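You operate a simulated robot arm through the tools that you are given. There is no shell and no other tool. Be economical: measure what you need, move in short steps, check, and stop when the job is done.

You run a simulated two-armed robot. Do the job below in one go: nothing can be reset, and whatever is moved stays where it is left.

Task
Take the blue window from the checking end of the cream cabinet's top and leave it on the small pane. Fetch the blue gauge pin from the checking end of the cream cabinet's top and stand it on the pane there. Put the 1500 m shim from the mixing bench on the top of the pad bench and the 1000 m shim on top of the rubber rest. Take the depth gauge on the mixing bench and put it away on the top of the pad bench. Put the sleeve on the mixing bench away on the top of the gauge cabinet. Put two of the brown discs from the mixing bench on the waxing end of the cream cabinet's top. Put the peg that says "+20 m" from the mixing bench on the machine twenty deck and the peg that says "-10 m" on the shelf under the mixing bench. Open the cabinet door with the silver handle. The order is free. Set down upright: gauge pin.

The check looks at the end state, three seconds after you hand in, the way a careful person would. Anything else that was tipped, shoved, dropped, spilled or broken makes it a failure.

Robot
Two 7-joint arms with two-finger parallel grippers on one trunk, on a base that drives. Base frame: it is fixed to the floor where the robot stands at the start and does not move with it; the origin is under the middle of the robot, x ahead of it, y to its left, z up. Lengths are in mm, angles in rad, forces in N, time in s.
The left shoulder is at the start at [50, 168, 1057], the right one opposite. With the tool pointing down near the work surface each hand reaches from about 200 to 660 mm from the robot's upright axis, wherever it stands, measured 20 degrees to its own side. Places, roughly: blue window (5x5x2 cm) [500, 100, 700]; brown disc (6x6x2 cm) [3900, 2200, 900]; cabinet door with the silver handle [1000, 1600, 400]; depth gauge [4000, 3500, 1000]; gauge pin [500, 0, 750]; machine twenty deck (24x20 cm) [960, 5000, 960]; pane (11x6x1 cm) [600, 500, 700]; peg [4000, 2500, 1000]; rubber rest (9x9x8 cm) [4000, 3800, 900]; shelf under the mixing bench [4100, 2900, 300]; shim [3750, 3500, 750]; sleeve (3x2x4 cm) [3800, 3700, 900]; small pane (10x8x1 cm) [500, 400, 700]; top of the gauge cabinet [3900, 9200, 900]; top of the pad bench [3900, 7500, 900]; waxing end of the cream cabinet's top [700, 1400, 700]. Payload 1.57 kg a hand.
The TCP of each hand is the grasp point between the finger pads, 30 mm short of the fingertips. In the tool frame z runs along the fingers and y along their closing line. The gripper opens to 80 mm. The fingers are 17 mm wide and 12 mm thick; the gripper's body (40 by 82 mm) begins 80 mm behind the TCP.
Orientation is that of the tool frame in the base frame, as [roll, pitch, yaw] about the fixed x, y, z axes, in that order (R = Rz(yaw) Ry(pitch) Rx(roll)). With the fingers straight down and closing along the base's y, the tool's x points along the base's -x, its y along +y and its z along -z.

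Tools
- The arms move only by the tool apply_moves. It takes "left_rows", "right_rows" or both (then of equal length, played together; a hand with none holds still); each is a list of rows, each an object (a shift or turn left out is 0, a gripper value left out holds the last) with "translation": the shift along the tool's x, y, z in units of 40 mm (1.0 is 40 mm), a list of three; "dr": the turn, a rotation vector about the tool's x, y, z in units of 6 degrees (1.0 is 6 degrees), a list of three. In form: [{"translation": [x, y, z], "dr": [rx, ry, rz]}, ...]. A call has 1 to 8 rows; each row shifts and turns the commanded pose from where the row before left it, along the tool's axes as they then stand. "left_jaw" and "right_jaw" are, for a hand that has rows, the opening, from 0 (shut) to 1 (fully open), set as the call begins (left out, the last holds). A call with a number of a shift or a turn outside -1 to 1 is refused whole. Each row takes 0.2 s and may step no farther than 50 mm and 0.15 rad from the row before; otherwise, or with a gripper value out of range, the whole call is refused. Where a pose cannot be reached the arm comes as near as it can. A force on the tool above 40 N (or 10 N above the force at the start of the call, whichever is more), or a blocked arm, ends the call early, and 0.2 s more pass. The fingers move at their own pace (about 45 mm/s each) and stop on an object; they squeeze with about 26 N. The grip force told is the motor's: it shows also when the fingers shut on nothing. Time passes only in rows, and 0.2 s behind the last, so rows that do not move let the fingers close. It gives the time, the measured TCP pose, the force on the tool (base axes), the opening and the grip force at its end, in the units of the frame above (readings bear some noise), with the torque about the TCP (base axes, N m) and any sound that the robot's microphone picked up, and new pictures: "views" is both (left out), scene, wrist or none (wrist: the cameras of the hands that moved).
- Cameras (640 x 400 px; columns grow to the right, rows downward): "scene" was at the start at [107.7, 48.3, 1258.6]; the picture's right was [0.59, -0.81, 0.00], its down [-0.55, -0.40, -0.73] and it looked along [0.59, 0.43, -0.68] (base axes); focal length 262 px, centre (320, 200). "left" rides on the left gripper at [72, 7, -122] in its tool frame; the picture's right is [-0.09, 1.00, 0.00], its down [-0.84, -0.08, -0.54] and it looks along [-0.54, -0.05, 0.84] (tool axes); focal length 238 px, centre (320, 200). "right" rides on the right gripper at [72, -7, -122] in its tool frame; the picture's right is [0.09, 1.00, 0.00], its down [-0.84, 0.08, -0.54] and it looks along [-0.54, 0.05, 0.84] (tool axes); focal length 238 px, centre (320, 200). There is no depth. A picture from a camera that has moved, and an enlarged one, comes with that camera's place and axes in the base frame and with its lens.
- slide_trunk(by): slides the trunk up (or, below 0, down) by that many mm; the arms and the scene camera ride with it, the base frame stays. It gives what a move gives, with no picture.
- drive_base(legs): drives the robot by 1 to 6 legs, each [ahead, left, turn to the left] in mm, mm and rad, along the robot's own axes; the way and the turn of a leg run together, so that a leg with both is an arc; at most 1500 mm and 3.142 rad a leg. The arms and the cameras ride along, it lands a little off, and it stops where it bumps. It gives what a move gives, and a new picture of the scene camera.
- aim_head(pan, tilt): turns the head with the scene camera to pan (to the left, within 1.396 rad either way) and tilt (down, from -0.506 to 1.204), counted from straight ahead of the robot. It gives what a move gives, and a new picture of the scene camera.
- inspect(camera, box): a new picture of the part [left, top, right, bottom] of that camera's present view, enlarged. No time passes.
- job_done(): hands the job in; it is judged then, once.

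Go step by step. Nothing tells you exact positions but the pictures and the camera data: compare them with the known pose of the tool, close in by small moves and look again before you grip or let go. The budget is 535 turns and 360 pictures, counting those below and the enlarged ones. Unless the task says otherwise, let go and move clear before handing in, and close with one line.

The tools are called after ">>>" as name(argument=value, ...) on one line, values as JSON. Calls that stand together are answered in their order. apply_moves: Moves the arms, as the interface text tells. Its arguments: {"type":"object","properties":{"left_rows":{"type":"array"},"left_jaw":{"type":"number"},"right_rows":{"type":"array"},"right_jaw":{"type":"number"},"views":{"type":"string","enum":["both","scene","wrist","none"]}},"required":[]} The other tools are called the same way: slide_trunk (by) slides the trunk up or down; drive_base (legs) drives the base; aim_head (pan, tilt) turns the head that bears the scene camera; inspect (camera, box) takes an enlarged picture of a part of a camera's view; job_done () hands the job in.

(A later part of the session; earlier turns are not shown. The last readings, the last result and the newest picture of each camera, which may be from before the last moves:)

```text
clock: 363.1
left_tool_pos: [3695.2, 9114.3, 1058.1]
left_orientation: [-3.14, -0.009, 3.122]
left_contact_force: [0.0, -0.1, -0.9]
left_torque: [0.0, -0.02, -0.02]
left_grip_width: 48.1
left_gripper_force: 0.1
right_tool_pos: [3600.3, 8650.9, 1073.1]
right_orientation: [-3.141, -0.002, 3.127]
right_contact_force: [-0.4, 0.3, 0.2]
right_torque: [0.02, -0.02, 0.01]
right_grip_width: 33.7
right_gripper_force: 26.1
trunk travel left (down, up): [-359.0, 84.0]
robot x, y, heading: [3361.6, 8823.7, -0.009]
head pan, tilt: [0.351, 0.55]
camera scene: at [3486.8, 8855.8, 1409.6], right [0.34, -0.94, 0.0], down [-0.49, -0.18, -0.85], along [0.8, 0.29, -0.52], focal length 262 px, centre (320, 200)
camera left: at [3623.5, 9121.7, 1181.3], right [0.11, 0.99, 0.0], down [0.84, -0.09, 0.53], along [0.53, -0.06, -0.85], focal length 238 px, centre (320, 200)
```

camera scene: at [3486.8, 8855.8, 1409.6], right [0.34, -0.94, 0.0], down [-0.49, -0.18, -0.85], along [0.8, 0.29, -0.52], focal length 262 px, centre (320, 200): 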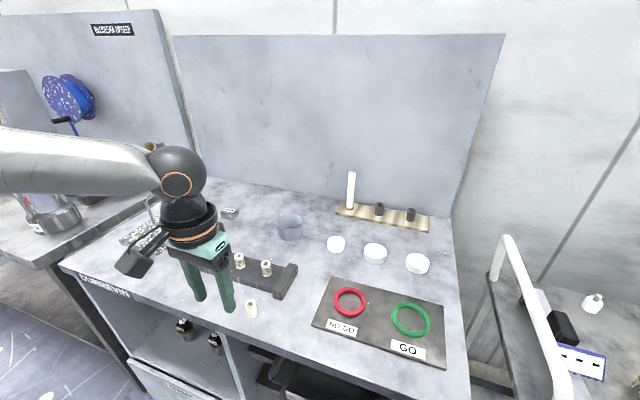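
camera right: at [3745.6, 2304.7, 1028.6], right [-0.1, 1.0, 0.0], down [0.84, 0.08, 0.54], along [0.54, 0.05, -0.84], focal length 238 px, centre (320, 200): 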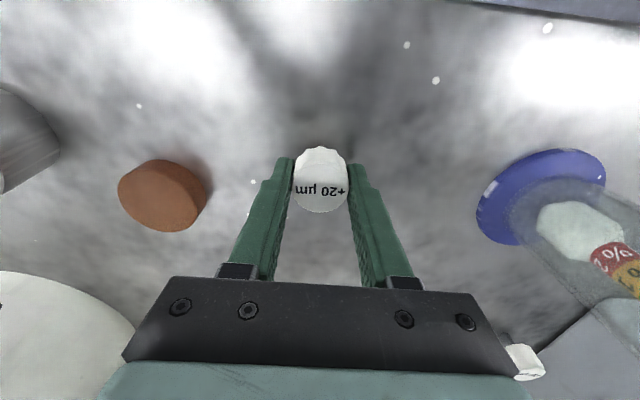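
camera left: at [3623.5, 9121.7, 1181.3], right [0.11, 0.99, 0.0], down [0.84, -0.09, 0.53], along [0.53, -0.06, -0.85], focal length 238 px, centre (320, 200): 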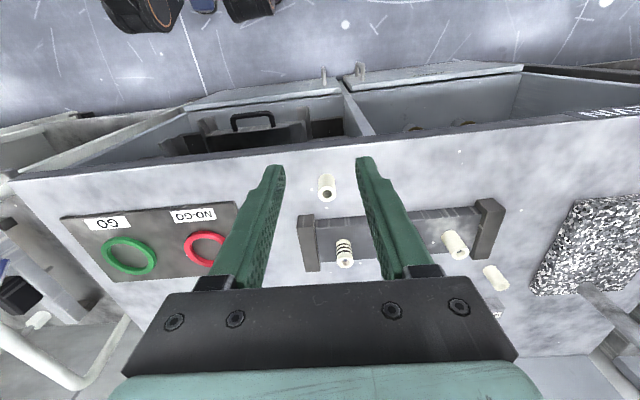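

The sleeve stands on the gauge cabinet. Now the +20 peg: back to y≈5000 and look at machine twenty.

>>> drive_base(legs=[[-650, 0, 0.01], [0, -1480, 0], [0, -1480, 0], [0, -700, 0]])

>>> drive_base(legs=[[0, 0, 1.5], [0, 0, 1.5]])

>>> aim_head(pan=0, tilt=0.4)

```text
clock: 384.0
left_tool_pos: [2999.2, 5497.2, 1057.8]
left_orientation: [-3.14, -0.011, 3.129]
left_contact_force: [-0.8, -0.5, -0.7]
left_torque: [0.02, -0.01, 0.0]
left_grip_width: 47.9
left_gripper_force: 0.2
right_tool_pos: [2906.6, 5032.4, 1071.4]
right_orientation: [-3.141, -0.002, 3.134]
right_contact_force: [-1.1, -1.2, -0.8]
right_torque: [0.01, 0.0, 0.0]
right_grip_width: 34.0
right_gripper_force: 26.0
trunk travel left (down, up): [-359.0, 84.0]
robot x, y, heading: [2667.2, 5207.1, -0.004]
head pan, tilt: [0.351, 0.55]
camera scene: at [2793.4, 5236.7, 1409.5], right [0.34, -0.94, 0.0], down [-0.49, -0.18, -0.85], along [0.8, 0.29, -0.52], focal length 262 px, centre (320, 200)
```

scene: 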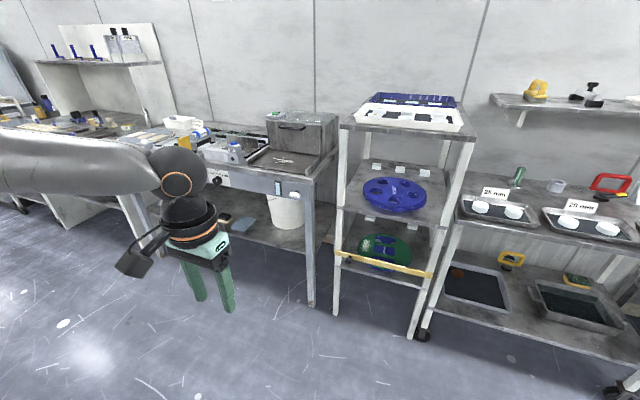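

```text
clock: 391.7
left_tool_pos: [2302.9, 4961.3, 1059.5]
left_orientation: [-3.138, -0.013, -0.141]
left_contact_force: [-0.9, 0.1, -0.4]
left_torque: [0.04, 0.03, 0.03]
left_grip_width: 47.9
left_gripper_force: 0.0
right_tool_pos: [2453.6, 5411.2, 1072.0]
right_orientation: [3.141, -0.003, -0.135]
right_contact_force: [-0.8, -1.2, 0.6]
right_torque: [-0.02, 0.01, -0.01]
right_grip_width: 33.6
right_gripper_force: 26.1
trunk travel left (down, up): [-359.0, 84.0]
robot x, y, heading: [2670.0, 5206.5, 3.009]
head pan, tilt: [0.351, 0.55]
camera scene: at [2541.7, 5192.0, 1409.5], right [-0.22, 0.98, 0.0], down [0.51, 0.11, -0.85], along [-0.83, -0.19, -0.52], focal length 262 px, centre (320, 200)
```

scene: 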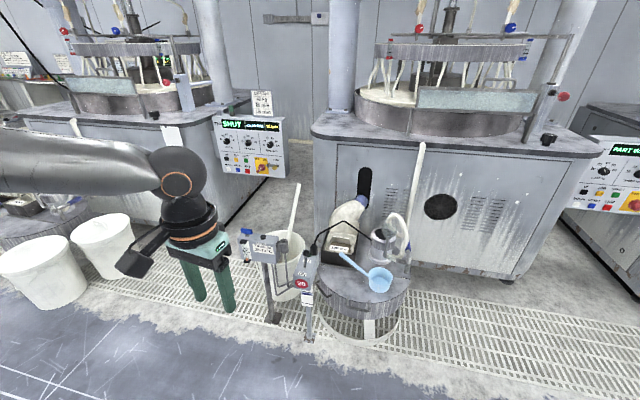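

```text
clock: 392.6
left_tool_pos: [2302.3, 4962.0, 1058.6]
left_orientation: [-3.139, -0.01, -0.143]
left_contact_force: [0.0, -1.0, 0.8]
left_torque: [-0.01, -0.02, 0.02]
left_grip_width: 48.0
left_gripper_force: 0.0
right_tool_pos: [2454.6, 5410.4, 1071.2]
right_orientation: [3.142, -0.003, -0.136]
right_contact_force: [-0.2, -0.4, 0.1]
right_torque: [-0.03, 0.02, -0.01]
right_grip_width: 33.8
right_gripper_force: 26.6
trunk travel left (down, up): [-359.0, 84.0]
robot x, y, heading: [2667.8, 5208.8, 3.007]
head pan, tilt: [0.0, 0.4]
camera scene: at [2537.5, 5223.7, 1423.2], right [0.13, 0.99, 0.0], down [0.39, -0.05, -0.92], along [-0.91, 0.12, -0.39], focal length 262 px, centre (320, 200)
```

scene: 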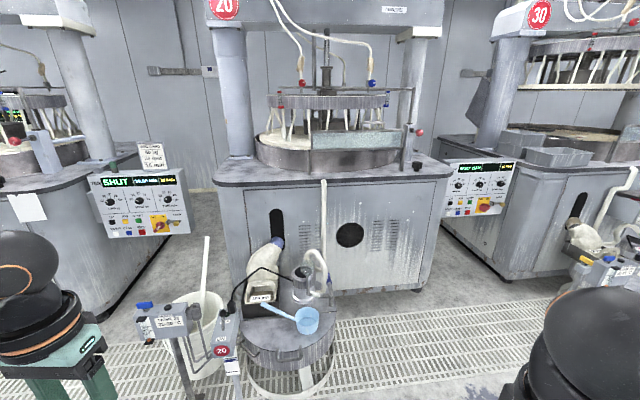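

>>> inspect(camera="scene", box=[190, 100, 460, 270])

```text
2.35 times, centred on (325, 185) of scene
camera zoom: at [2537.5, 5223.7, 1423.2], right [0.13, 0.99, 0.0], down [0.39, -0.05, -0.92], along [-0.91, 0.12, -0.39], focal length 616 px, centre (308, 235)
```

zoom: 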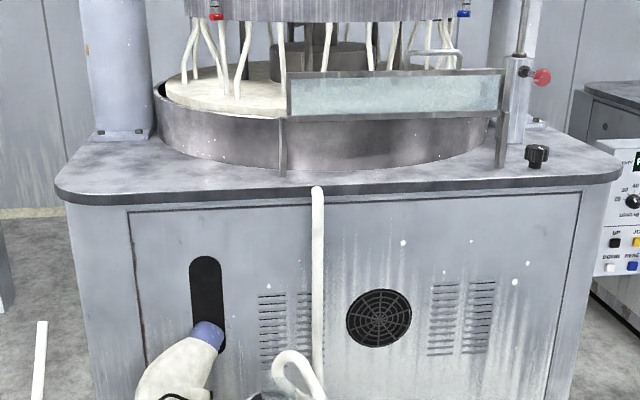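

The deck is the flat front-left part of machine 20's top (about (960–1050, 5000), z≈960), with a drum, pail and posts before it. I look at the floor area more steeply.

>>> drive_base(legs=[[150, 100, 0.135]])

>>> aim_head(pan=0.1, tilt=0.65)

```text
clock: 394.1
left_tool_pos: [2183.2, 4824.2, 1059.3]
left_orientation: [-3.139, -0.012, -0.006]
left_contact_force: [0.3, 0.0, -0.6]
left_torque: [0.0, -0.01, 0.01]
left_grip_width: 47.9
left_gripper_force: 0.0
right_tool_pos: [2272.2, 5288.2, 1072.0]
right_orientation: [-3.141, -0.001, -0.003]
right_contact_force: [-0.5, 0.3, -0.1]
right_torque: [0.02, 0.03, 0.0]
right_grip_width: 33.8
right_gripper_force: 26.1
trunk travel left (down, up): [-359.0, 84.0]
robot x, y, heading: [2512.7, 5114.1, -3.134]
head pan, tilt: [0.0, 0.4]
camera scene: at [2381.0, 5115.0, 1423.1], right [0.0, 1.0, 0.0], down [0.39, 0.0, -0.92], along [-0.92, 0.0, -0.39], focal length 262 px, centre (320, 200)
```

scene: 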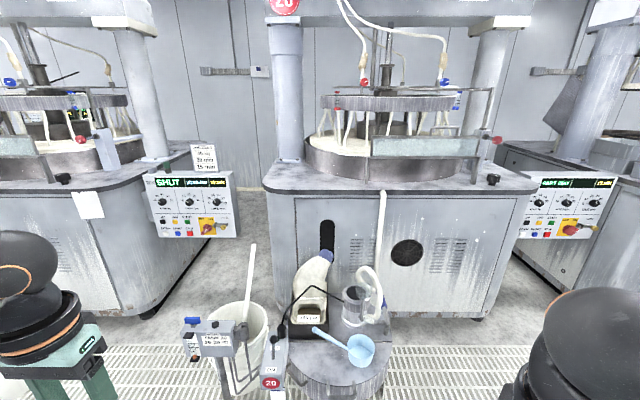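

```text
clock: 394.8
left_tool_pos: [2183.3, 4825.5, 1058.0]
left_orientation: [-3.138, -0.011, -0.008]
left_contact_force: [0.2, -0.1, -0.7]
left_torque: [0.02, 0.0, 0.02]
left_grip_width: 48.0
left_gripper_force: 0.1
right_tool_pos: [2274.1, 5289.1, 1072.2]
right_orientation: [3.142, 0.0, -0.003]
right_contact_force: [0.7, 0.4, -0.1]
right_torque: [0.0, 0.0, 0.02]
right_grip_width: 33.8
right_gripper_force: 25.7
trunk travel left (down, up): [-359.0, 84.0]
robot x, y, heading: [2513.3, 5114.3, -3.137]
head pan, tilt: [0.099, 0.649]
camera scene: at [2388.0, 5107.0, 1400.8], right [-0.1, 0.99, 0.0], down [0.6, 0.06, -0.8], along [-0.79, -0.08, -0.6], focal length 262 px, centre (320, 200)
```

scene: 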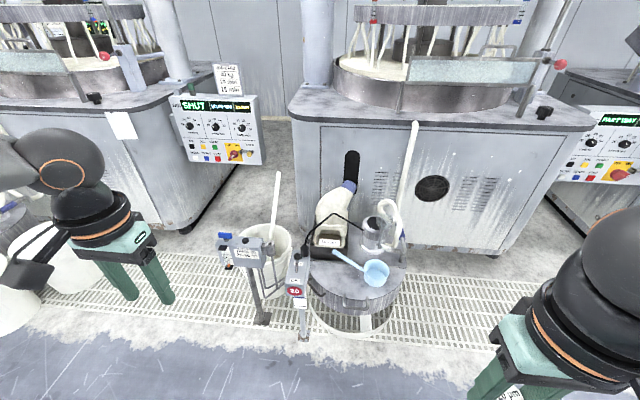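

The front of the machine is blocked by the drum, pail and posts; a way in may exist at the left, toward the gap. I drive there to look.

>>> drive_base(legs=[[0, 650, 0], [250, 0, 0]])

>>> aim_head(pan=-0.25, tilt=0.75)

```text
clock: 399.8
left_tool_pos: [1940.0, 4192.5, 1058.2]
left_orientation: [-3.138, -0.01, -0.004]
left_contact_force: [-0.4, 0.0, 0.8]
left_torque: [0.04, -0.02, -0.02]
left_grip_width: 47.8
left_gripper_force: 0.1
right_tool_pos: [2027.5, 4659.4, 1072.0]
right_orientation: [-3.141, -0.001, 0.004]
right_contact_force: [-0.9, 0.5, -0.3]
right_torque: [-0.02, -0.04, -0.02]
right_grip_width: 33.7
right_gripper_force: 25.5
trunk travel left (down, up): [-359.0, 84.0]
robot x, y, heading: [2267.7, 4487.3, -3.134]
head pan, tilt: [0.099, 0.649]
camera scene: at [2142.2, 4476.5, 1400.6], right [-0.11, 0.99, 0.0], down [0.6, 0.07, -0.8], along [-0.79, -0.09, -0.61], focal length 262 px, centre (320, 200)
```

scene: 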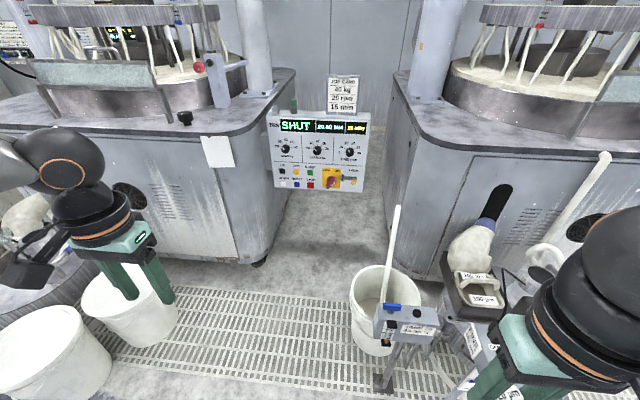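

```text
clock: 400.6
left_tool_pos: [1941.6, 4192.6, 1059.5]
left_orientation: [-3.137, -0.01, -0.004]
left_contact_force: [0.8, 1.0, -0.1]
left_torque: [0.02, 0.01, 0.02]
left_grip_width: 47.8
left_gripper_force: 0.0
right_tool_pos: [2028.2, 4659.4, 1072.1]
right_orientation: [3.141, -0.003, 0.004]
right_contact_force: [-0.4, 0.1, -0.3]
right_torque: [-0.03, 0.0, 0.01]
right_grip_width: 33.7
right_gripper_force: 25.9
trunk travel left (down, up): [-359.0, 84.0]
robot x, y, heading: [2267.8, 4488.5, -3.133]
head pan, tilt: [-0.25, 0.75]
camera scene: at [2148.7, 4505.6, 1392.1], right [0.24, 0.97, 0.0], down [0.66, -0.16, -0.73], along [-0.71, 0.17, -0.68], focal length 262 px, centre (320, 200)
```

scene: 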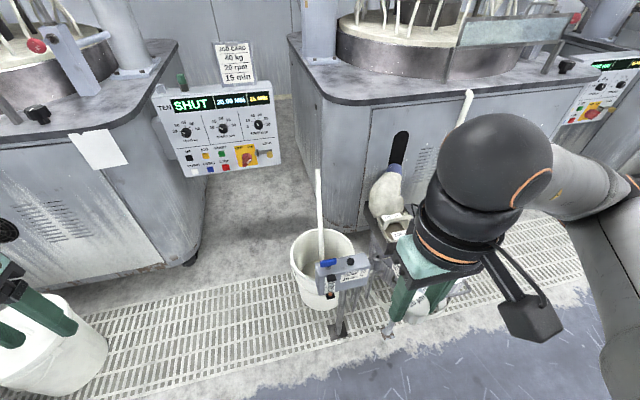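

I need to know my own base's footprint. I tilt the left hand backward to look at it with the wrist camera.

>>> apply_moves(left_rows=[{"dr": [0, 1, 0]}, {"dr": [0, 1, 0]}, {"dr": [0, 1, 0]}, {"dr": [0, 1, 0]}, {"dr": [0, 1, 0]}], views="wrist")

```text
clock: 401.8
left_tool_pos: [1941.8, 4193.2, 1058.9]
left_orientation: [-3.138, -0.536, -0.004]
left_contact_force: [-0.4, -0.2, 0.1]
left_torque: [-0.03, -0.02, 0.04]
left_grip_width: 48.0
left_gripper_force: 0.0
right_tool_pos: [2028.9, 4657.7, 1072.1]
right_orientation: [-3.141, -0.002, 0.002]
right_contact_force: [-0.4, -0.1, -0.2]
right_torque: [0.01, 0.03, -0.02]
right_grip_width: 33.8
right_gripper_force: 26.2
trunk travel left (down, up): [-359.0, 84.0]
robot x, y, heading: [2268.9, 4489.3, -3.133]
head pan, tilt: [-0.25, 0.75]
camera left: at [1940.4, 4184.7, 1200.3], right [-0.08, -1.0, -0.05], down [-1.0, 0.08, 0.04], along [-0.03, 0.05, -1.0], focal length 238 px, centre (320, 200)
```

left: 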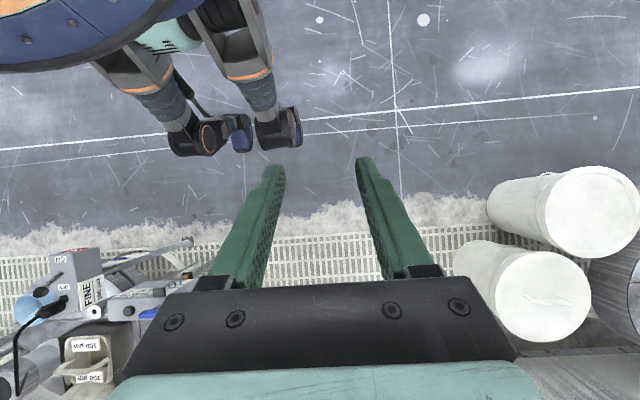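

My lower body is narrow (about ±200 mm), so I can squeeze into the space left of the pail. I restore and tuck the left hand, raise the trunk, and turn to heading ≈2.30.

>>> apply_moves(left_rows=[{"dr": [0, -1, 0]}, {"dr": [0, -1, 0]}, {"dr": [0, -1, 0]}, {"dr": [0, -1, 0]}, {"dr": [0, -1, 0]}, {"translation": [0.9, 0, -0.3]}, {"translation": [0.6, 0, -0.3]}], views="none")

>>> slide_trunk(by=80)

>>> drive_base(legs=[[0, 150, 0], [250, 0, 0], [0, 0, -0.85]])

>>> aim_head(pan=0, tilt=0.75)

```text
clock: 403.4
left_tool_pos: [2002.5, 4192.6, 1082.0]
left_orientation: [-3.141, -0.011, -0.002]
left_contact_force: [0.8, 0.1, -0.1]
left_torque: [-0.02, 0.0, 0.0]
left_grip_width: 48.0
left_gripper_force: 0.0
right_tool_pos: [2027.2, 4657.8, 1070.9]
right_orientation: [3.141, -0.002, 0.003]
right_contact_force: [0.2, 0.8, -1.0]
right_torque: [-0.02, 0.01, -0.03]
right_grip_width: 34.0
right_gripper_force: 25.6
trunk travel left (down, up): [-359.0, 84.0]
robot x, y, heading: [2269.5, 4484.8, -3.133]
head pan, tilt: [-0.25, 0.75]
```

```text
clock: 404.6
left_tool_pos: [2001.9, 4192.1, 1163.1]
left_orientation: [-3.139, -0.01, -0.004]
left_contact_force: [0.1, -0.4, -0.4]
left_torque: [0.0, -0.04, -0.01]
left_grip_width: 47.8
left_gripper_force: 0.1
right_tool_pos: [2027.2, 4659.5, 1152.9]
right_orientation: [-3.141, -0.002, 0.004]
right_contact_force: [0.1, 0.3, -0.7]
right_torque: [0.02, -0.03, -0.04]
right_grip_width: 33.7
right_gripper_force: 25.8
trunk travel left (down, up): [-439.0, 4.0]
robot x, y, heading: [2266.3, 4488.7, -3.128]
head pan, tilt: [-0.25, 0.75]
```

```text
clock: 409.6
left_tool_pos: [1621.4, 4333.5, 1162.2]
left_orientation: [-3.138, -0.011, -0.835]
left_contact_force: [0.3, -0.2, 0.3]
left_torque: [0.0, 0.0, 0.02]
left_grip_width: 48.3
left_gripper_force: 0.1
right_tool_pos: [1984.2, 4627.6, 1151.2]
right_orientation: [-3.14, -0.001, -0.829]
right_contact_force: [-0.1, 0.2, -0.1]
right_torque: [-0.02, 0.01, 0.01]
right_grip_width: 34.0
right_gripper_force: 25.7
trunk travel left (down, up): [-439.0, 4.0]
robot x, y, heading: [2020.4, 4334.6, 2.319]
head pan, tilt: [-0.25, 0.75]
camera scene: at [1953.0, 4435.8, 1472.1], right [0.88, 0.48, 0.0], down [0.33, -0.6, -0.73], along [-0.35, 0.64, -0.68], focal length 262 px, centre (320, 200)
```

scene: 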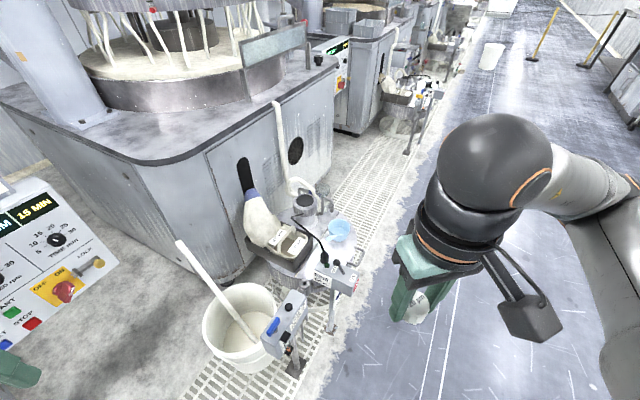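

```text
clock: 410.3
left_tool_pos: [1621.4, 4334.3, 1162.2]
left_orientation: [-3.139, -0.009, -0.837]
left_contact_force: [0.5, 0.0, -0.2]
left_torque: [0.03, 0.01, 0.03]
left_grip_width: 48.1
left_gripper_force: 0.0
right_tool_pos: [1983.1, 4627.8, 1152.3]
right_orientation: [3.142, -0.002, -0.829]
right_contact_force: [-0.5, -0.2, -1.3]
right_torque: [-0.01, 0.01, 0.0]
right_grip_width: 33.9
right_gripper_force: 25.9
trunk travel left (down, up): [-439.0, 4.0]
robot x, y, heading: [2016.3, 4329.9, 2.317]
head pan, tilt: [0.0, 0.75]
camera scene: at [1936.2, 4423.7, 1472.1], right [0.73, 0.68, 0.0], down [0.46, -0.5, -0.73], along [-0.5, 0.54, -0.68], focal length 262 px, centre (320, 200)
```

scene: 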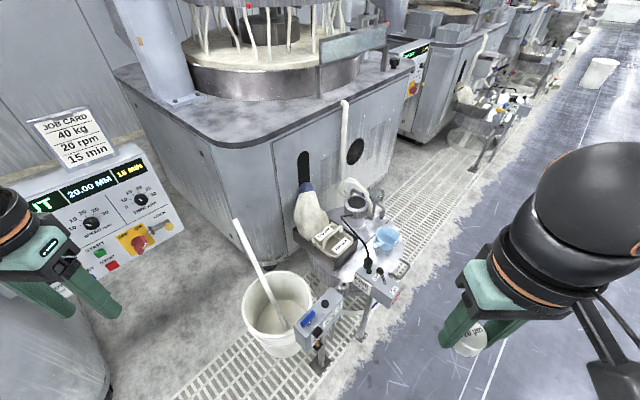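

Good view: deck corner, pail, and a control panel with a job card on the left. I raise the left hand so it clears the card, then advance in two steps.

>>> apply_moves(left_rows=[{"translation": [0.2, 0.3, -0.8]}, {"translation": [0.2, 0.3, -0.8]}, {"translation": [0.2, 0.3, -0.8]}], views="none")

>>> drive_base(legs=[[340, 370, 0]])

```text
clock: 411.1
left_tool_pos: [1611.1, 4293.6, 1257.1]
left_orientation: [-3.138, -0.011, -0.835]
left_contact_force: [-0.8, -1.0, 0.0]
left_torque: [0.0, 0.01, 0.02]
left_grip_width: 48.0
left_gripper_force: 0.1
right_tool_pos: [1984.2, 4627.2, 1151.2]
right_orientation: [-3.141, -0.001, -0.829]
right_contact_force: [-0.2, 0.7, -0.2]
right_torque: [0.0, 0.04, -0.01]
right_grip_width: 33.7
right_gripper_force: 26.1
trunk travel left (down, up): [-439.0, 4.0]
robot x, y, heading: [2020.8, 4334.6, 2.319]
head pan, tilt: [0.0, 0.75]
```

```text
clock: 413.5
left_tool_pos: [1221.4, 4281.5, 1254.8]
left_orientation: [-3.137, -0.013, -0.832]
left_contact_force: [-0.4, -1.2, -0.8]
left_torque: [0.05, -0.06, 0.05]
left_grip_width: 47.9
left_gripper_force: 0.1
right_tool_pos: [1594.2, 4618.3, 1151.2]
right_orientation: [-3.139, -0.005, -0.827]
right_contact_force: [0.6, 0.2, -0.9]
right_torque: [0.0, -0.06, -0.01]
right_grip_width: 33.5
right_gripper_force: 25.7
trunk travel left (down, up): [-439.0, 4.0]
robot x, y, heading: [1634.1, 4324.9, 2.323]
head pan, tilt: [0.0, 0.75]
stopped in leg 1: the robot was blocked; the commanded pose is now the measured one
camera scene: at [1544.5, 4413.1, 1471.7], right [0.73, 0.68, 0.0], down [0.47, -0.5, -0.73], along [-0.5, 0.54, -0.68], focal length 262 px, centre (320, 200)
```

scene: 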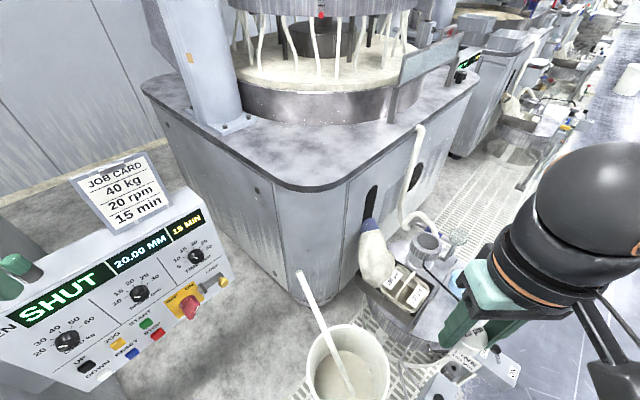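

Blocked — my base corner reached the front post. I back off; facing −x with the deck far to my right should fit better (base along the corridor), so I turn to heading π.

>>> drive_base(legs=[[-263, -164, 0], [0, 0, 0.818]])

>>> aim_head(pan=-0.3, tilt=0.9)

```text
clock: 417.7
left_tool_pos: [1686.4, 3918.6, 1257.0]
left_orientation: [-3.14, -0.011, -0.003]
left_contact_force: [-0.2, -0.4, 0.3]
left_torque: [0.01, 0.01, 0.01]
left_grip_width: 48.2
left_gripper_force: 0.1
right_tool_pos: [1689.3, 4421.2, 1151.2]
right_orientation: [3.141, -0.001, 0.002]
right_contact_force: [-0.2, -0.4, 0.3]
right_torque: [0.0, -0.01, -0.03]
right_grip_width: 33.6
right_gripper_force: 26.2
trunk travel left (down, up): [-439.0, 4.0]
robot x, y, heading: [1930.9, 4249.7, -3.133]
head pan, tilt: [0.0, 0.75]
camera scene: at [1807.9, 4246.6, 1472.1], right [-0.01, 1.0, 0.0], down [0.68, 0.01, -0.73], along [-0.73, -0.01, -0.68], focal length 262 px, centre (320, 200)
```

scene: 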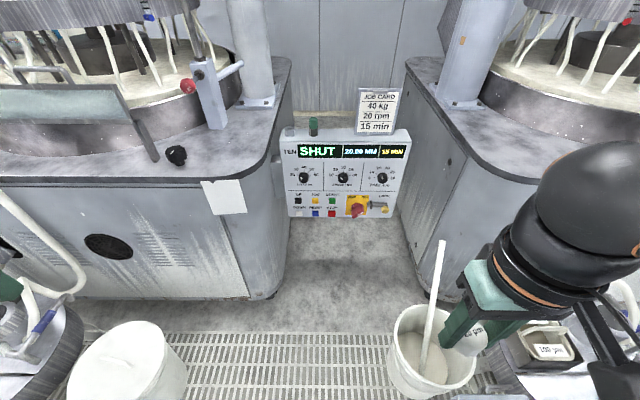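

```text
clock: 418.5
left_tool_pos: [1685.6, 3918.7, 1256.6]
left_orientation: [-3.138, -0.011, -0.004]
left_contact_force: [1.1, 0.1, 0.6]
left_torque: [0.01, 0.01, -0.01]
left_grip_width: 47.8
left_gripper_force: 0.0
right_tool_pos: [1689.6, 4421.1, 1153.2]
right_orientation: [-3.14, -0.002, 0.002]
right_contact_force: [-0.3, -0.4, -0.4]
right_torque: [-0.02, 0.05, 0.0]
right_grip_width: 34.0
right_gripper_force: 25.6
trunk travel left (down, up): [-439.0, 4.0]
robot x, y, heading: [1930.1, 4248.4, -3.134]
head pan, tilt: [-0.3, 0.901]
camera scene: at [1818.4, 4269.1, 1460.2], right [0.29, 0.96, 0.0], down [0.75, -0.22, -0.62], along [-0.6, 0.18, -0.78], focal length 262 px, centre (320, 200)
```

scene: 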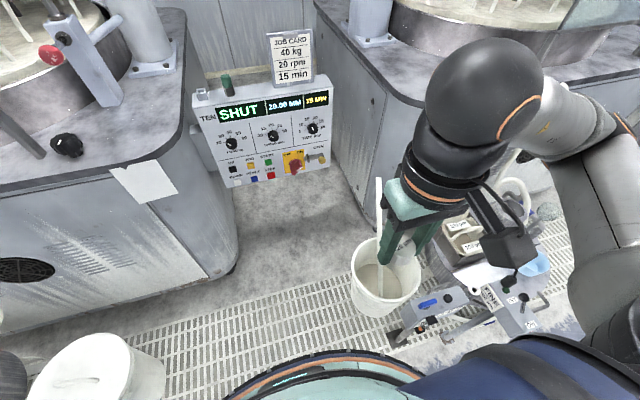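

The pail's rim reaches y≈4511, so I'll have to reach further with the hand tilted 30° — which needs the peg re-gripped at a tilt. Machine ten's front-right top (same height, right here) is a good spot for that: I move so the right hand can set the peg there at about (1080,3990).

>>> drive_base(legs=[[270, 220, 0]])

>>> apply_moves(right_rows=[{"translation": [-0.9, 0.5, 0.2]}, {"translation": [-0.9, 0.6, 0.2]}, {"translation": [-0.9, 0.6, 0.2]}, {"translation": [-0.9, 0.6, 0.2]}, {"translation": [-0.9, 0.6, 0.2]}, {"translation": [-0.9, 0.6, 0.2]}, {"translation": [-0.9, 0.6, 0.2]}, {"translation": [-0.9, 0.6, 0.2]}], views="both")

```text
clock: 420.8
left_tool_pos: [1412.1, 3704.3, 1256.8]
left_orientation: [-3.141, -0.01, -0.011]
left_contact_force: [-0.1, -0.7, 0.3]
left_torque: [0.02, -0.01, -0.02]
left_grip_width: 48.0
left_gripper_force: 0.3
right_tool_pos: [1420.0, 4205.5, 1150.9]
right_orientation: [3.141, -0.001, -0.005]
right_contact_force: [-0.4, 0.3, -0.9]
right_torque: [0.01, 0.0, 0.04]
right_grip_width: 33.4
right_gripper_force: 26.2
trunk travel left (down, up): [-439.0, 4.0]
robot x, y, heading: [1658.4, 4030.0, -3.141]
head pan, tilt: [-0.3, 0.901]
camera scene: at [1547.1, 4052.3, 1460.2], right [0.29, 0.96, 0.0], down [0.75, -0.23, -0.62], along [-0.59, 0.18, -0.78], focal length 262 px, centre (320, 200)
```

scene: 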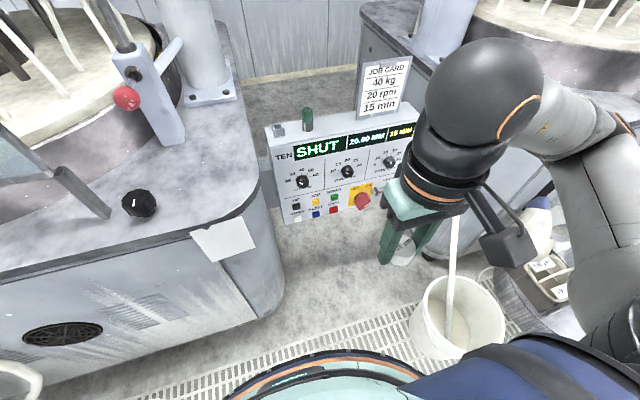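

```text
clock: 422.6
left_tool_pos: [1412.4, 3703.1, 1256.9]
left_orientation: [-3.139, -0.01, -0.01]
left_contact_force: [-0.1, -1.3, -0.2]
left_torque: [0.05, 0.01, -0.04]
left_grip_width: 47.7
left_gripper_force: 0.0
right_tool_pos: [1131.9, 4016.3, 1089.5]
right_orientation: [-3.14, -0.002, -0.002]
right_contact_force: [-0.2, 0.1, 0.3]
right_torque: [-0.01, 0.01, -0.01]
right_grip_width: 33.9
right_gripper_force: 26.3
trunk travel left (down, up): [-439.0, 4.0]
robot x, y, heading: [1660.1, 4029.1, -3.143]
head pan, tilt: [-0.3, 0.901]
camera scene: at [1547.4, 4051.4, 1460.2], right [0.29, 0.96, 0.0], down [0.75, -0.23, -0.62], along [-0.59, 0.18, -0.78], focal length 262 px, centre (320, 200)
camera right: at [1204.2, 4022.8, 1213.1], right [0.09, -1.0, 0.0], down [-0.84, -0.08, 0.54], along [-0.54, -0.05, -0.84], focal length 238 px, centre (320, 200)
```

scene: 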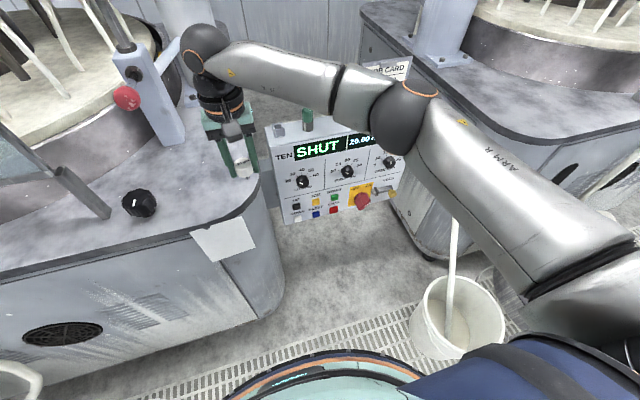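
right: 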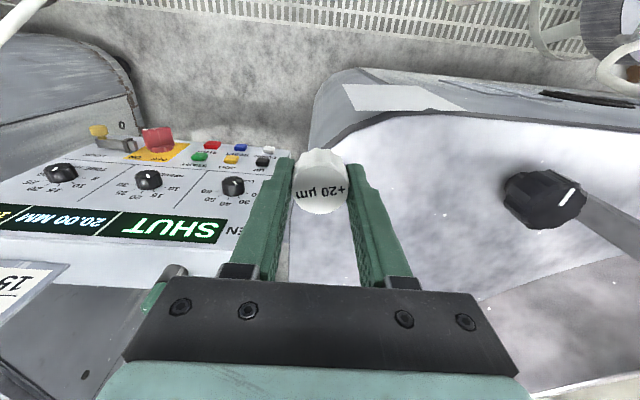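

>>> drive_base(legs=[[60, 20, 0]])

>>> apply_moves(right_rows=[{"translation": [0, 0.85, 0]}, {"translation": [0, 0.8, 0.6]}, {"translation": [0, 0, 0.9]}, {}], views="wrist")

```text
clock: 423.5
left_tool_pos: [1350.0, 3683.4, 1257.5]
left_orientation: [-3.14, -0.011, -0.013]
left_contact_force: [0.3, 0.1, 0.4]
left_torque: [0.0, -0.02, -0.02]
left_grip_width: 47.9
left_gripper_force: 0.1
right_tool_pos: [1069.0, 3998.7, 1089.5]
right_orientation: [-3.141, -0.004, -0.005]
right_contact_force: [-0.3, -0.7, 0.1]
right_torque: [0.02, -0.04, -0.01]
right_grip_width: 33.8
right_gripper_force: 25.8
trunk travel left (down, up): [-439.0, 4.0]
robot x, y, heading: [1594.9, 4010.3, -3.142]
head pan, tilt: [-0.3, 0.901]
camera scene: at [1485.1, 4032.8, 1460.1], right [0.3, 0.96, 0.0], down [0.75, -0.23, -0.62], along [-0.59, 0.18, -0.78], focal length 262 px, centre (320, 200)
```

scene: 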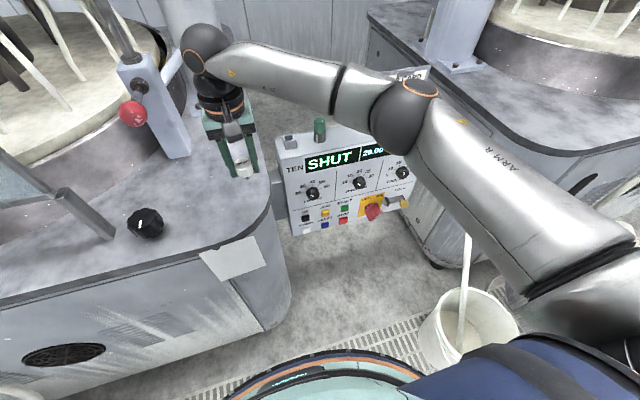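

```text
clock: 424.5
left_tool_pos: [1351.8, 3682.6, 1256.9]
left_orientation: [-3.141, -0.008, -0.011]
left_contact_force: [-0.3, -0.4, 0.4]
left_torque: [0.02, -0.01, 0.0]
left_grip_width: 48.2
left_gripper_force: 0.1
right_tool_pos: [1069.1, 3932.9, 1029.6]
right_orientation: [3.141, -0.001, -0.005]
right_contact_force: [-0.7, -0.1, -1.2]
right_torque: [-0.01, -0.03, -0.02]
right_grip_width: 33.8
right_gripper_force: 26.1
trunk travel left (down, up): [-439.0, 4.0]
robot x, y, heading: [1600.5, 4008.1, -3.136]
head pan, tilt: [-0.3, 0.901]
camera right: at [1142.4, 3939.2, 1153.1], right [0.09, -1.0, 0.0], down [-0.84, -0.07, 0.54], along [-0.54, -0.05, -0.84], focal length 238 px, centre (320, 200)
```

right: 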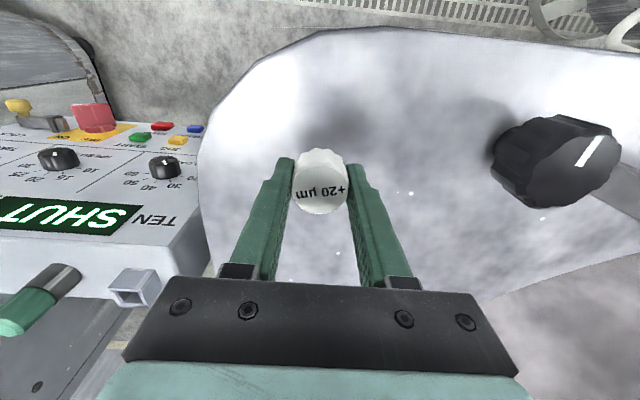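

>>> apply_moves(right_rows=[{"translation": [0, 0, 0.4]}, {"translation": [0, 0, 0.15]}, {}], views="none")

>>> apply_moves(right_rows=[{"translation": [0, 0, 0.1]}, {}], views="none")

>>> apply_moves(right_rows=[{"translation": [0, 0, 0.1]}, {}], views="none")

>>> apply_moves(right_rows=[{"translation": [0, 0, 0.1]}, {}], views="none")

```text
clock: 425.3
left_tool_pos: [1350.2, 3684.1, 1257.5]
left_orientation: [-3.14, -0.01, -0.012]
left_contact_force: [0.0, -0.2, -0.6]
left_torque: [-0.01, -0.01, -0.03]
left_grip_width: 47.9
left_gripper_force: 0.0
right_tool_pos: [1071.8, 3933.4, 1007.2]
right_orientation: [-3.141, -0.003, -0.006]
right_contact_force: [-0.6, -0.4, -0.7]
right_torque: [-0.01, 0.0, -0.02]
right_grip_width: 33.6
right_gripper_force: 25.9
trunk travel left (down, up): [-439.0, 4.0]
robot x, y, heading: [1603.9, 4008.5, -3.14]
head pan, tilt: [-0.3, 0.901]
```

```text
clock: 425.9
left_tool_pos: [1350.9, 3684.8, 1258.9]
left_orientation: [-3.139, -0.007, -0.01]
left_contact_force: [0.9, -0.4, -0.7]
left_torque: [-0.03, 0.02, -0.01]
left_grip_width: 47.9
left_gripper_force: 0.0
right_tool_pos: [1070.7, 3932.2, 1005.1]
right_orientation: [-3.141, -0.001, -0.007]
right_contact_force: [0.2, -0.1, 11.0]
right_torque: [-0.02, 0.05, 0.02]
right_grip_width: 33.7
right_gripper_force: 25.8
trunk travel left (down, up): [-439.0, 4.0]
robot x, y, heading: [1597.3, 4011.2, -3.14]
head pan, tilt: [-0.3, 0.901]
```

```text
clock: 426.5
left_tool_pos: [1353.1, 3684.4, 1257.5]
left_orientation: [-3.141, -0.008, -0.012]
left_contact_force: [-0.2, 0.0, 0.6]
left_torque: [0.01, 0.0, -0.03]
left_grip_width: 48.2
left_gripper_force: 0.0
right_tool_pos: [1071.7, 3932.9, 1003.4]
right_orientation: [3.141, 0.003, -0.007]
right_contact_force: [-1.7, -3.2, 22.4]
right_torque: [-0.07, 0.09, 0.02]
right_grip_width: 33.8
right_gripper_force: 26.0
trunk travel left (down, up): [-439.0, 4.0]
robot x, y, heading: [1596.0, 4011.7, -3.136]
head pan, tilt: [-0.3, 0.901]
```

```text
clock: 427.1
left_tool_pos: [1353.6, 3684.2, 1258.1]
left_orientation: [-3.14, -0.005, -0.012]
left_contact_force: [0.0, 0.0, 0.4]
left_torque: [-0.03, -0.02, 0.01]
left_grip_width: 48.1
left_gripper_force: 0.1
right_tool_pos: [1071.8, 3932.6, 1002.5]
right_orientation: [3.14, 0.008, -0.004]
right_contact_force: [0.3, -2.6, 36.7]
right_torque: [-0.12, 0.02, 0.04]
right_grip_width: 33.6
right_gripper_force: 26.0
trunk travel left (down, up): [-439.0, 4.0]
robot x, y, heading: [1602.6, 4011.2, -3.142]
head pan, tilt: [-0.3, 0.901]
```

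Contact at TCP 1005 (top z≈968). I ease off, open, tilt the hand 30° forward around the cap, and re-grip.

>>> apply_moves(right_rows=[{"translation": [0, 0, -0.08]}, {}], views="none")

>>> apply_moves(right_rows=[{}, {}, {}], right_jaw=0.7, views="none")

>>> apply_moves(right_rows=[{"dr": [0, -1, 0]}, {"dr": [0, -1, 0]}, {"dr": [0, -1, 0]}, {"dr": [0, -1, 0]}, {"dr": [0, -1, 0]}, {}], views="wrist")

```text
clock: 427.7
left_tool_pos: [1352.8, 3684.1, 1257.7]
left_orientation: [-3.139, -0.006, -0.012]
left_contact_force: [-0.5, -0.2, -0.2]
left_torque: [-0.02, -0.01, 0.0]
left_grip_width: 47.8
left_gripper_force: 0.0
right_tool_pos: [1071.3, 3933.3, 1002.2]
right_orientation: [-3.141, 0.005, -0.004]
right_contact_force: [-2.3, -4.7, 23.4]
right_torque: [-0.2, 0.13, 0.0]
right_grip_width: 33.9
right_gripper_force: 25.6
trunk travel left (down, up): [-439.0, 4.0]
robot x, y, heading: [1596.7, 4010.8, -3.14]
head pan, tilt: [-0.3, 0.901]
```

```text
clock: 428.5
left_tool_pos: [1351.5, 3683.9, 1256.7]
left_orientation: [-3.141, -0.008, -0.014]
left_contact_force: [-0.8, 0.2, 0.4]
left_torque: [0.03, 0.0, 0.03]
left_grip_width: 47.8
left_gripper_force: 0.0
right_tool_pos: [1072.1, 3933.7, 998.6]
right_orientation: [-3.14, -0.001, -0.007]
right_contact_force: [-0.8, -0.2, 0.6]
right_torque: [0.03, 0.01, 0.0]
right_grip_width: 56.2
right_gripper_force: 0.0
trunk travel left (down, up): [-439.0, 4.0]
robot x, y, heading: [1592.4, 4012.5, -3.138]
head pan, tilt: [-0.3, 0.901]
```

```text
clock: 429.9
left_tool_pos: [1350.5, 3684.3, 1257.4]
left_orientation: [-3.138, -0.008, -0.012]
left_contact_force: [0.7, -1.0, 0.1]
left_torque: [0.02, -0.02, 0.04]
left_grip_width: 47.9
left_gripper_force: 0.0
right_tool_pos: [1070.9, 3933.1, 998.8]
right_orientation: [3.141, 0.524, -0.005]
right_contact_force: [0.3, -0.4, -0.1]
right_torque: [0.01, 0.0, 0.01]
right_grip_width: 56.2
right_gripper_force: 0.1
trunk travel left (down, up): [-439.0, 4.0]
robot x, y, heading: [1600.9, 4011.8, -3.142]
head pan, tilt: [-0.3, 0.901]
camera right: at [1194.3, 3938.6, 1069.7], right [0.07, -1.0, -0.05], down [-0.45, -0.08, 0.89], along [-0.89, -0.04, -0.46], focal length 238 px, centre (320, 200)
```

right: 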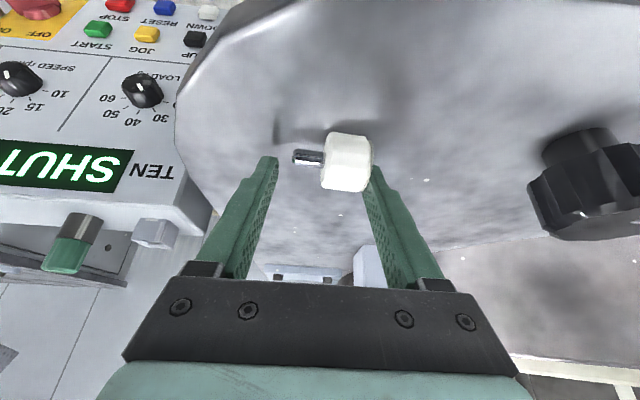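

The peg tipped onto its side as I released. No harm: lying, it can be gripped across its cap and later swung upright with a forward-pointing hand, which also gives me the reach I need. I back off upward and turn the hand.

>>> apply_moves(right_rows=[{}, {"translation": [0, 0, -0.8]}, {"translation": [-0.4, 0, -0.8]}, {"dr": [0, 1, 0], "translation": [-0.3, 0, 0]}, {"dr": [0, 1, 0], "translation": [-0.3, 0, 0]}, {"dr": [0, 1, 0]}, {"dr": [0, 1, 0]}, {"dr": [0, 1, 0]}], right_jaw=1, views="none")

>>> apply_moves(right_rows=[{"dr": [0, 0, 1]}, {"dr": [0, 0, 1]}, {"dr": [0, 0, 1]}, {"dr": [0, 0, 1]}, {"dr": [0, 0, 1]}, {"dr": [0, 0, 1]}, {"dr": [0, 0, 1]}, {"dr": [0, 0, 1]}], views="none")

>>> apply_moves(right_rows=[{"dr": [0, 0, 1]}, {"dr": [0, 0, 1]}, {"dr": [0, 0, 1]}, {"dr": [0, 0, 1]}, {"dr": [0, 0, 1]}, {"dr": [0, 0, 1]}, {"dr": [0, 0, 1]}], views="wrist")

```text
clock: 431.7
left_tool_pos: [1351.5, 3683.7, 1257.2]
left_orientation: [-3.14, -0.01, -0.012]
left_contact_force: [0.5, 0.4, -0.1]
left_torque: [0.03, 0.01, -0.04]
left_grip_width: 47.9
left_gripper_force: 0.1
right_tool_pos: [1067.3, 3930.9, 1074.1]
right_orientation: [-3.142, -0.006, -0.004]
right_contact_force: [-0.2, 0.4, 0.4]
right_torque: [0.0, 0.0, 0.04]
right_grip_width: 80.1
right_gripper_force: 0.0
trunk travel left (down, up): [-439.0, 4.0]
robot x, y, heading: [1593.1, 4013.2, -3.142]
head pan, tilt: [-0.3, 0.901]
```

```text
clock: 433.5
left_tool_pos: [1350.1, 3684.3, 1257.4]
left_orientation: [-3.14, -0.009, -0.013]
left_contact_force: [0.2, 0.1, 0.0]
left_torque: [-0.03, -0.02, 0.0]
left_grip_width: 48.0
left_gripper_force: 0.1
right_tool_pos: [1066.5, 3932.5, 1074.2]
right_orientation: [-3.14, -0.002, -0.847]
right_contact_force: [-0.4, 0.6, -0.1]
right_torque: [0.01, 0.02, -0.01]
right_grip_width: 80.0
right_gripper_force: 0.1
trunk travel left (down, up): [-439.0, 4.0]
robot x, y, heading: [1598.6, 4011.6, -3.138]
head pan, tilt: [-0.3, 0.901]
```

```text
clock: 435.1
left_tool_pos: [1351.3, 3683.3, 1257.8]
left_orientation: [-3.139, -0.009, -0.011]
left_contact_force: [0.8, 0.0, -0.2]
left_torque: [-0.01, 0.02, 0.02]
left_grip_width: 48.1
left_gripper_force: 0.0
right_tool_pos: [1067.6, 3932.3, 1073.4]
right_orientation: [-3.14, -0.002, -1.577]
right_contact_force: [-0.4, -0.5, 0.3]
right_torque: [-0.01, -0.01, -0.05]
right_grip_width: 80.0
right_gripper_force: 0.1
trunk travel left (down, up): [-439.0, 4.0]
robot x, y, heading: [1601.9, 4010.3, -3.149]
head pan, tilt: [-0.3, 0.901]
camera right: at [1074.1, 3861.0, 1196.6], right [-1.0, -0.08, 0.0], down [-0.07, 0.84, 0.54], along [-0.04, 0.54, -0.84], focal length 238 px, centre (320, 200)
```

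right: 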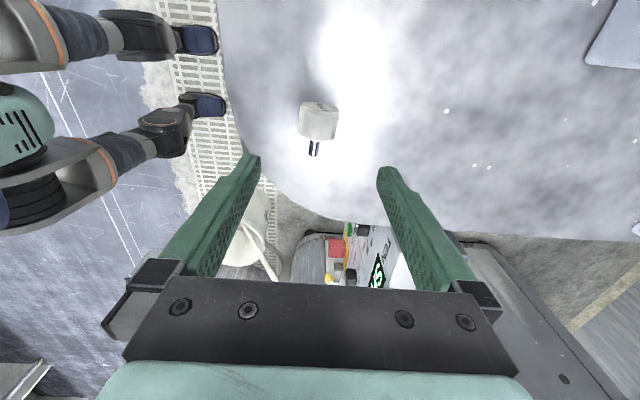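

>>> apply_moves(right_rows=[{"dr": [0, -0.83, 0]}, {"dr": [0, -0.83, 0]}, {"dr": [0, -0.84, 0]}, {"translation": [0.5, -0.05, 0.5]}, {"translation": [0.5, -0.06, 0.5]}, {}], right_jaw=0.8, views="wrist")

```text
clock: 436.5
left_tool_pos: [1351.3, 3683.6, 1256.6]
left_orientation: [-3.141, -0.007, -0.012]
left_contact_force: [-0.2, -0.1, 0.1]
left_torque: [0.01, 0.0, -0.01]
left_grip_width: 48.0
left_gripper_force: 0.1
right_tool_pos: [1099.8, 3948.3, 1024.5]
right_orientation: [-3.141, 0.263, -1.577]
right_contact_force: [0.4, -0.5, 0.1]
right_torque: [0.01, -0.02, -0.02]
right_grip_width: 64.0
right_gripper_force: 0.1
right hand out of reach, approached as far as the arm can: row 1, 2, 3, 5
trunk travel left (down, up): [-439.0, 4.0]
robot x, y, heading: [1597.8, 4012.6, -3.143]
head pan, tilt: [-0.3, 0.901]
camera right: at [1105.2, 3847.9, 1123.7], right [-1.0, -0.08, -0.03], down [-0.08, 0.67, 0.74], along [-0.04, 0.74, -0.67], focal length 238 px, centre (320, 200)
```

right: 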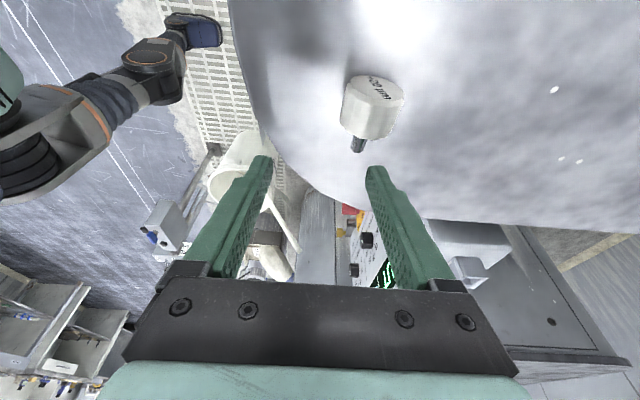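

>>> drive_base(legs=[[35, 35, 0]])

>>> apply_moves(right_rows=[{"translation": [0, -0.1, 0.1]}, {}], views="wrist")

```text
clock: 437.5
left_tool_pos: [1315.3, 3649.7, 1257.4]
left_orientation: [-3.139, -0.01, -0.011]
left_contact_force: [-0.8, -0.7, -0.4]
left_torque: [0.03, 0.0, -0.01]
left_grip_width: 47.9
left_gripper_force: 0.1
right_tool_pos: [1064.6, 3914.2, 1022.8]
right_orientation: [-3.139, 0.264, -1.576]
right_contact_force: [-0.4, -0.5, 0.1]
right_torque: [0.02, -0.02, 0.0]
right_grip_width: 64.1
right_gripper_force: 0.1
trunk travel left (down, up): [-439.0, 4.0]
robot x, y, heading: [1561.3, 3975.9, -3.143]
head pan, tilt: [-0.3, 0.901]
camera scene: at [1450.6, 3997.4, 1460.1], right [0.3, 0.96, 0.0], down [0.75, -0.23, -0.62], along [-0.59, 0.18, -0.78], focal length 262 px, centre (320, 200)
```

scene: 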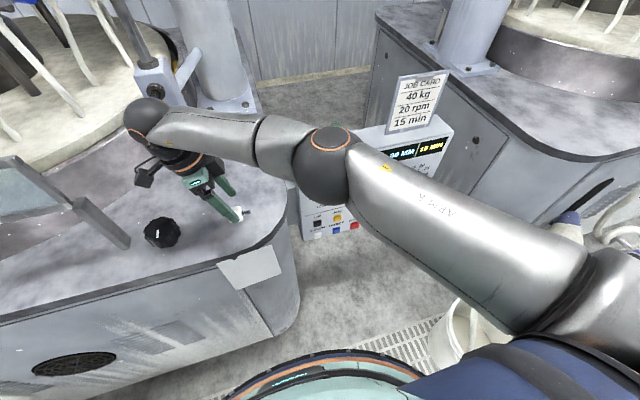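

```text
clock: 438.1
left_tool_pos: [1315.8, 3648.0, 1257.6]
left_orientation: [-3.14, -0.008, -0.012]
left_contact_force: [0.6, -0.8, 0.3]
left_torque: [0.0, 0.0, -0.02]
left_grip_width: 48.0
left_gripper_force: 0.1
right_tool_pos: [1067.8, 3914.2, 1021.2]
right_orientation: [-3.14, 0.261, -1.576]
right_contact_force: [0.4, 0.2, -0.5]
right_torque: [0.01, 0.0, 0.0]
right_grip_width: 63.7
right_gripper_force: 0.1
trunk travel left (down, up): [-439.0, 4.0]
robot x, y, heading: [1559.8, 3978.4, -3.139]
head pan, tilt: [-0.3, 0.901]
camera right: at [1074.3, 3813.8, 1120.8], right [-1.0, -0.08, -0.03], down [-0.07, 0.67, 0.74], along [-0.04, 0.74, -0.67], focal length 238 px, centre (320, 200)
```

right: 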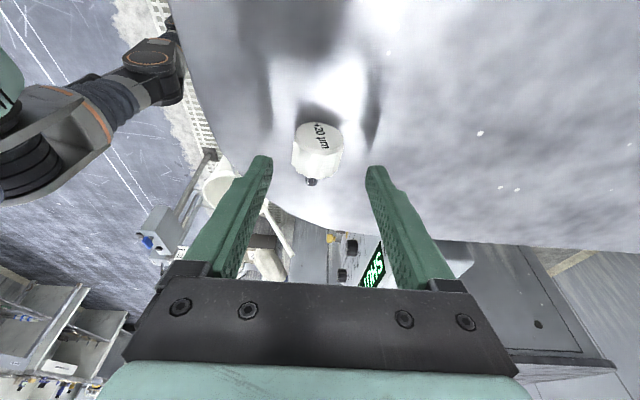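

>>> apply_moves(right_rows=[{"translation": [0.1, -0.1, 0.3]}, {"translation": [0.06, 0, 0.2]}, {}], views="wrist")

```text
clock: 438.9
left_tool_pos: [1316.8, 3650.0, 1257.2]
left_orientation: [-3.138, -0.007, -0.011]
left_contact_force: [-0.3, -0.2, 0.1]
left_torque: [0.02, 0.01, -0.03]
left_grip_width: 48.3
left_gripper_force: 0.0
right_tool_pos: [1072.1, 3914.7, 999.7]
right_orientation: [-3.139, 0.262, -1.575]
right_contact_force: [-0.4, 0.4, -0.9]
right_torque: [0.02, 0.03, 0.03]
right_grip_width: 64.2
right_gripper_force: 0.0
trunk travel left (down, up): [-439.0, 4.0]
robot x, y, heading: [1563.5, 3978.9, -3.136]
head pan, tilt: [-0.3, 0.901]
camera right: at [1077.6, 3813.4, 1099.8], right [-1.0, -0.08, -0.03], down [-0.07, 0.67, 0.74], along [-0.04, 0.74, -0.67], focal length 238 px, centre (320, 200)
```

right: 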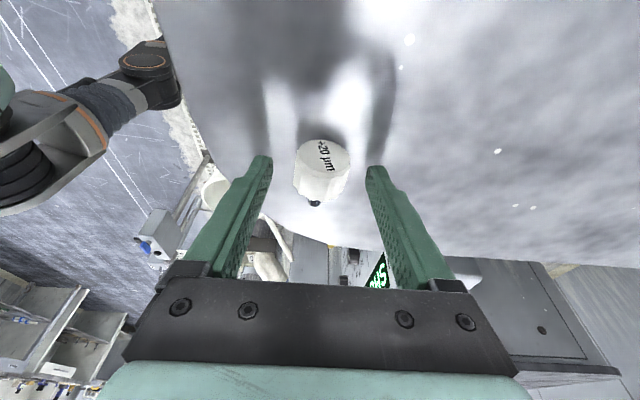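

>>> apply_moves(right_rows=[{}, {}, {}, {}, {}], right_jaw=0.1, views="wrist")

```text
clock: 440.1
left_tool_pos: [1316.2, 3648.1, 1256.6]
left_orientation: [-3.14, -0.01, -0.011]
left_contact_force: [-0.2, -0.7, 0.3]
left_torque: [0.01, 0.02, -0.01]
left_grip_width: 48.1
left_gripper_force: 0.0
right_tool_pos: [1071.5, 3913.6, 1000.0]
right_orientation: [-3.14, 0.262, -1.577]
right_contact_force: [-0.3, -1.1, 0.4]
right_torque: [-0.03, -0.01, 0.0]
right_grip_width: 33.6
right_gripper_force: 26.1
trunk travel left (down, up): [-439.0, 4.0]
robot x, y, heading: [1556.9, 3982.2, -3.14]
head pan, tilt: [-0.3, 0.901]
camera right: at [1077.7, 3813.3, 1099.9], right [-1.0, -0.08, -0.03], down [-0.08, 0.67, 0.74], along [-0.04, 0.74, -0.67], focal length 238 px, centre (320, 200)
```

right: 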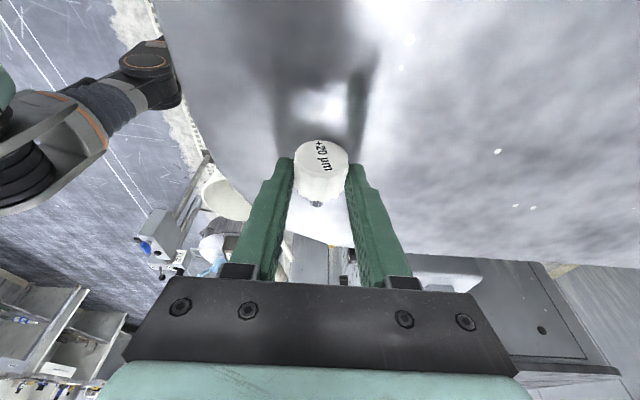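

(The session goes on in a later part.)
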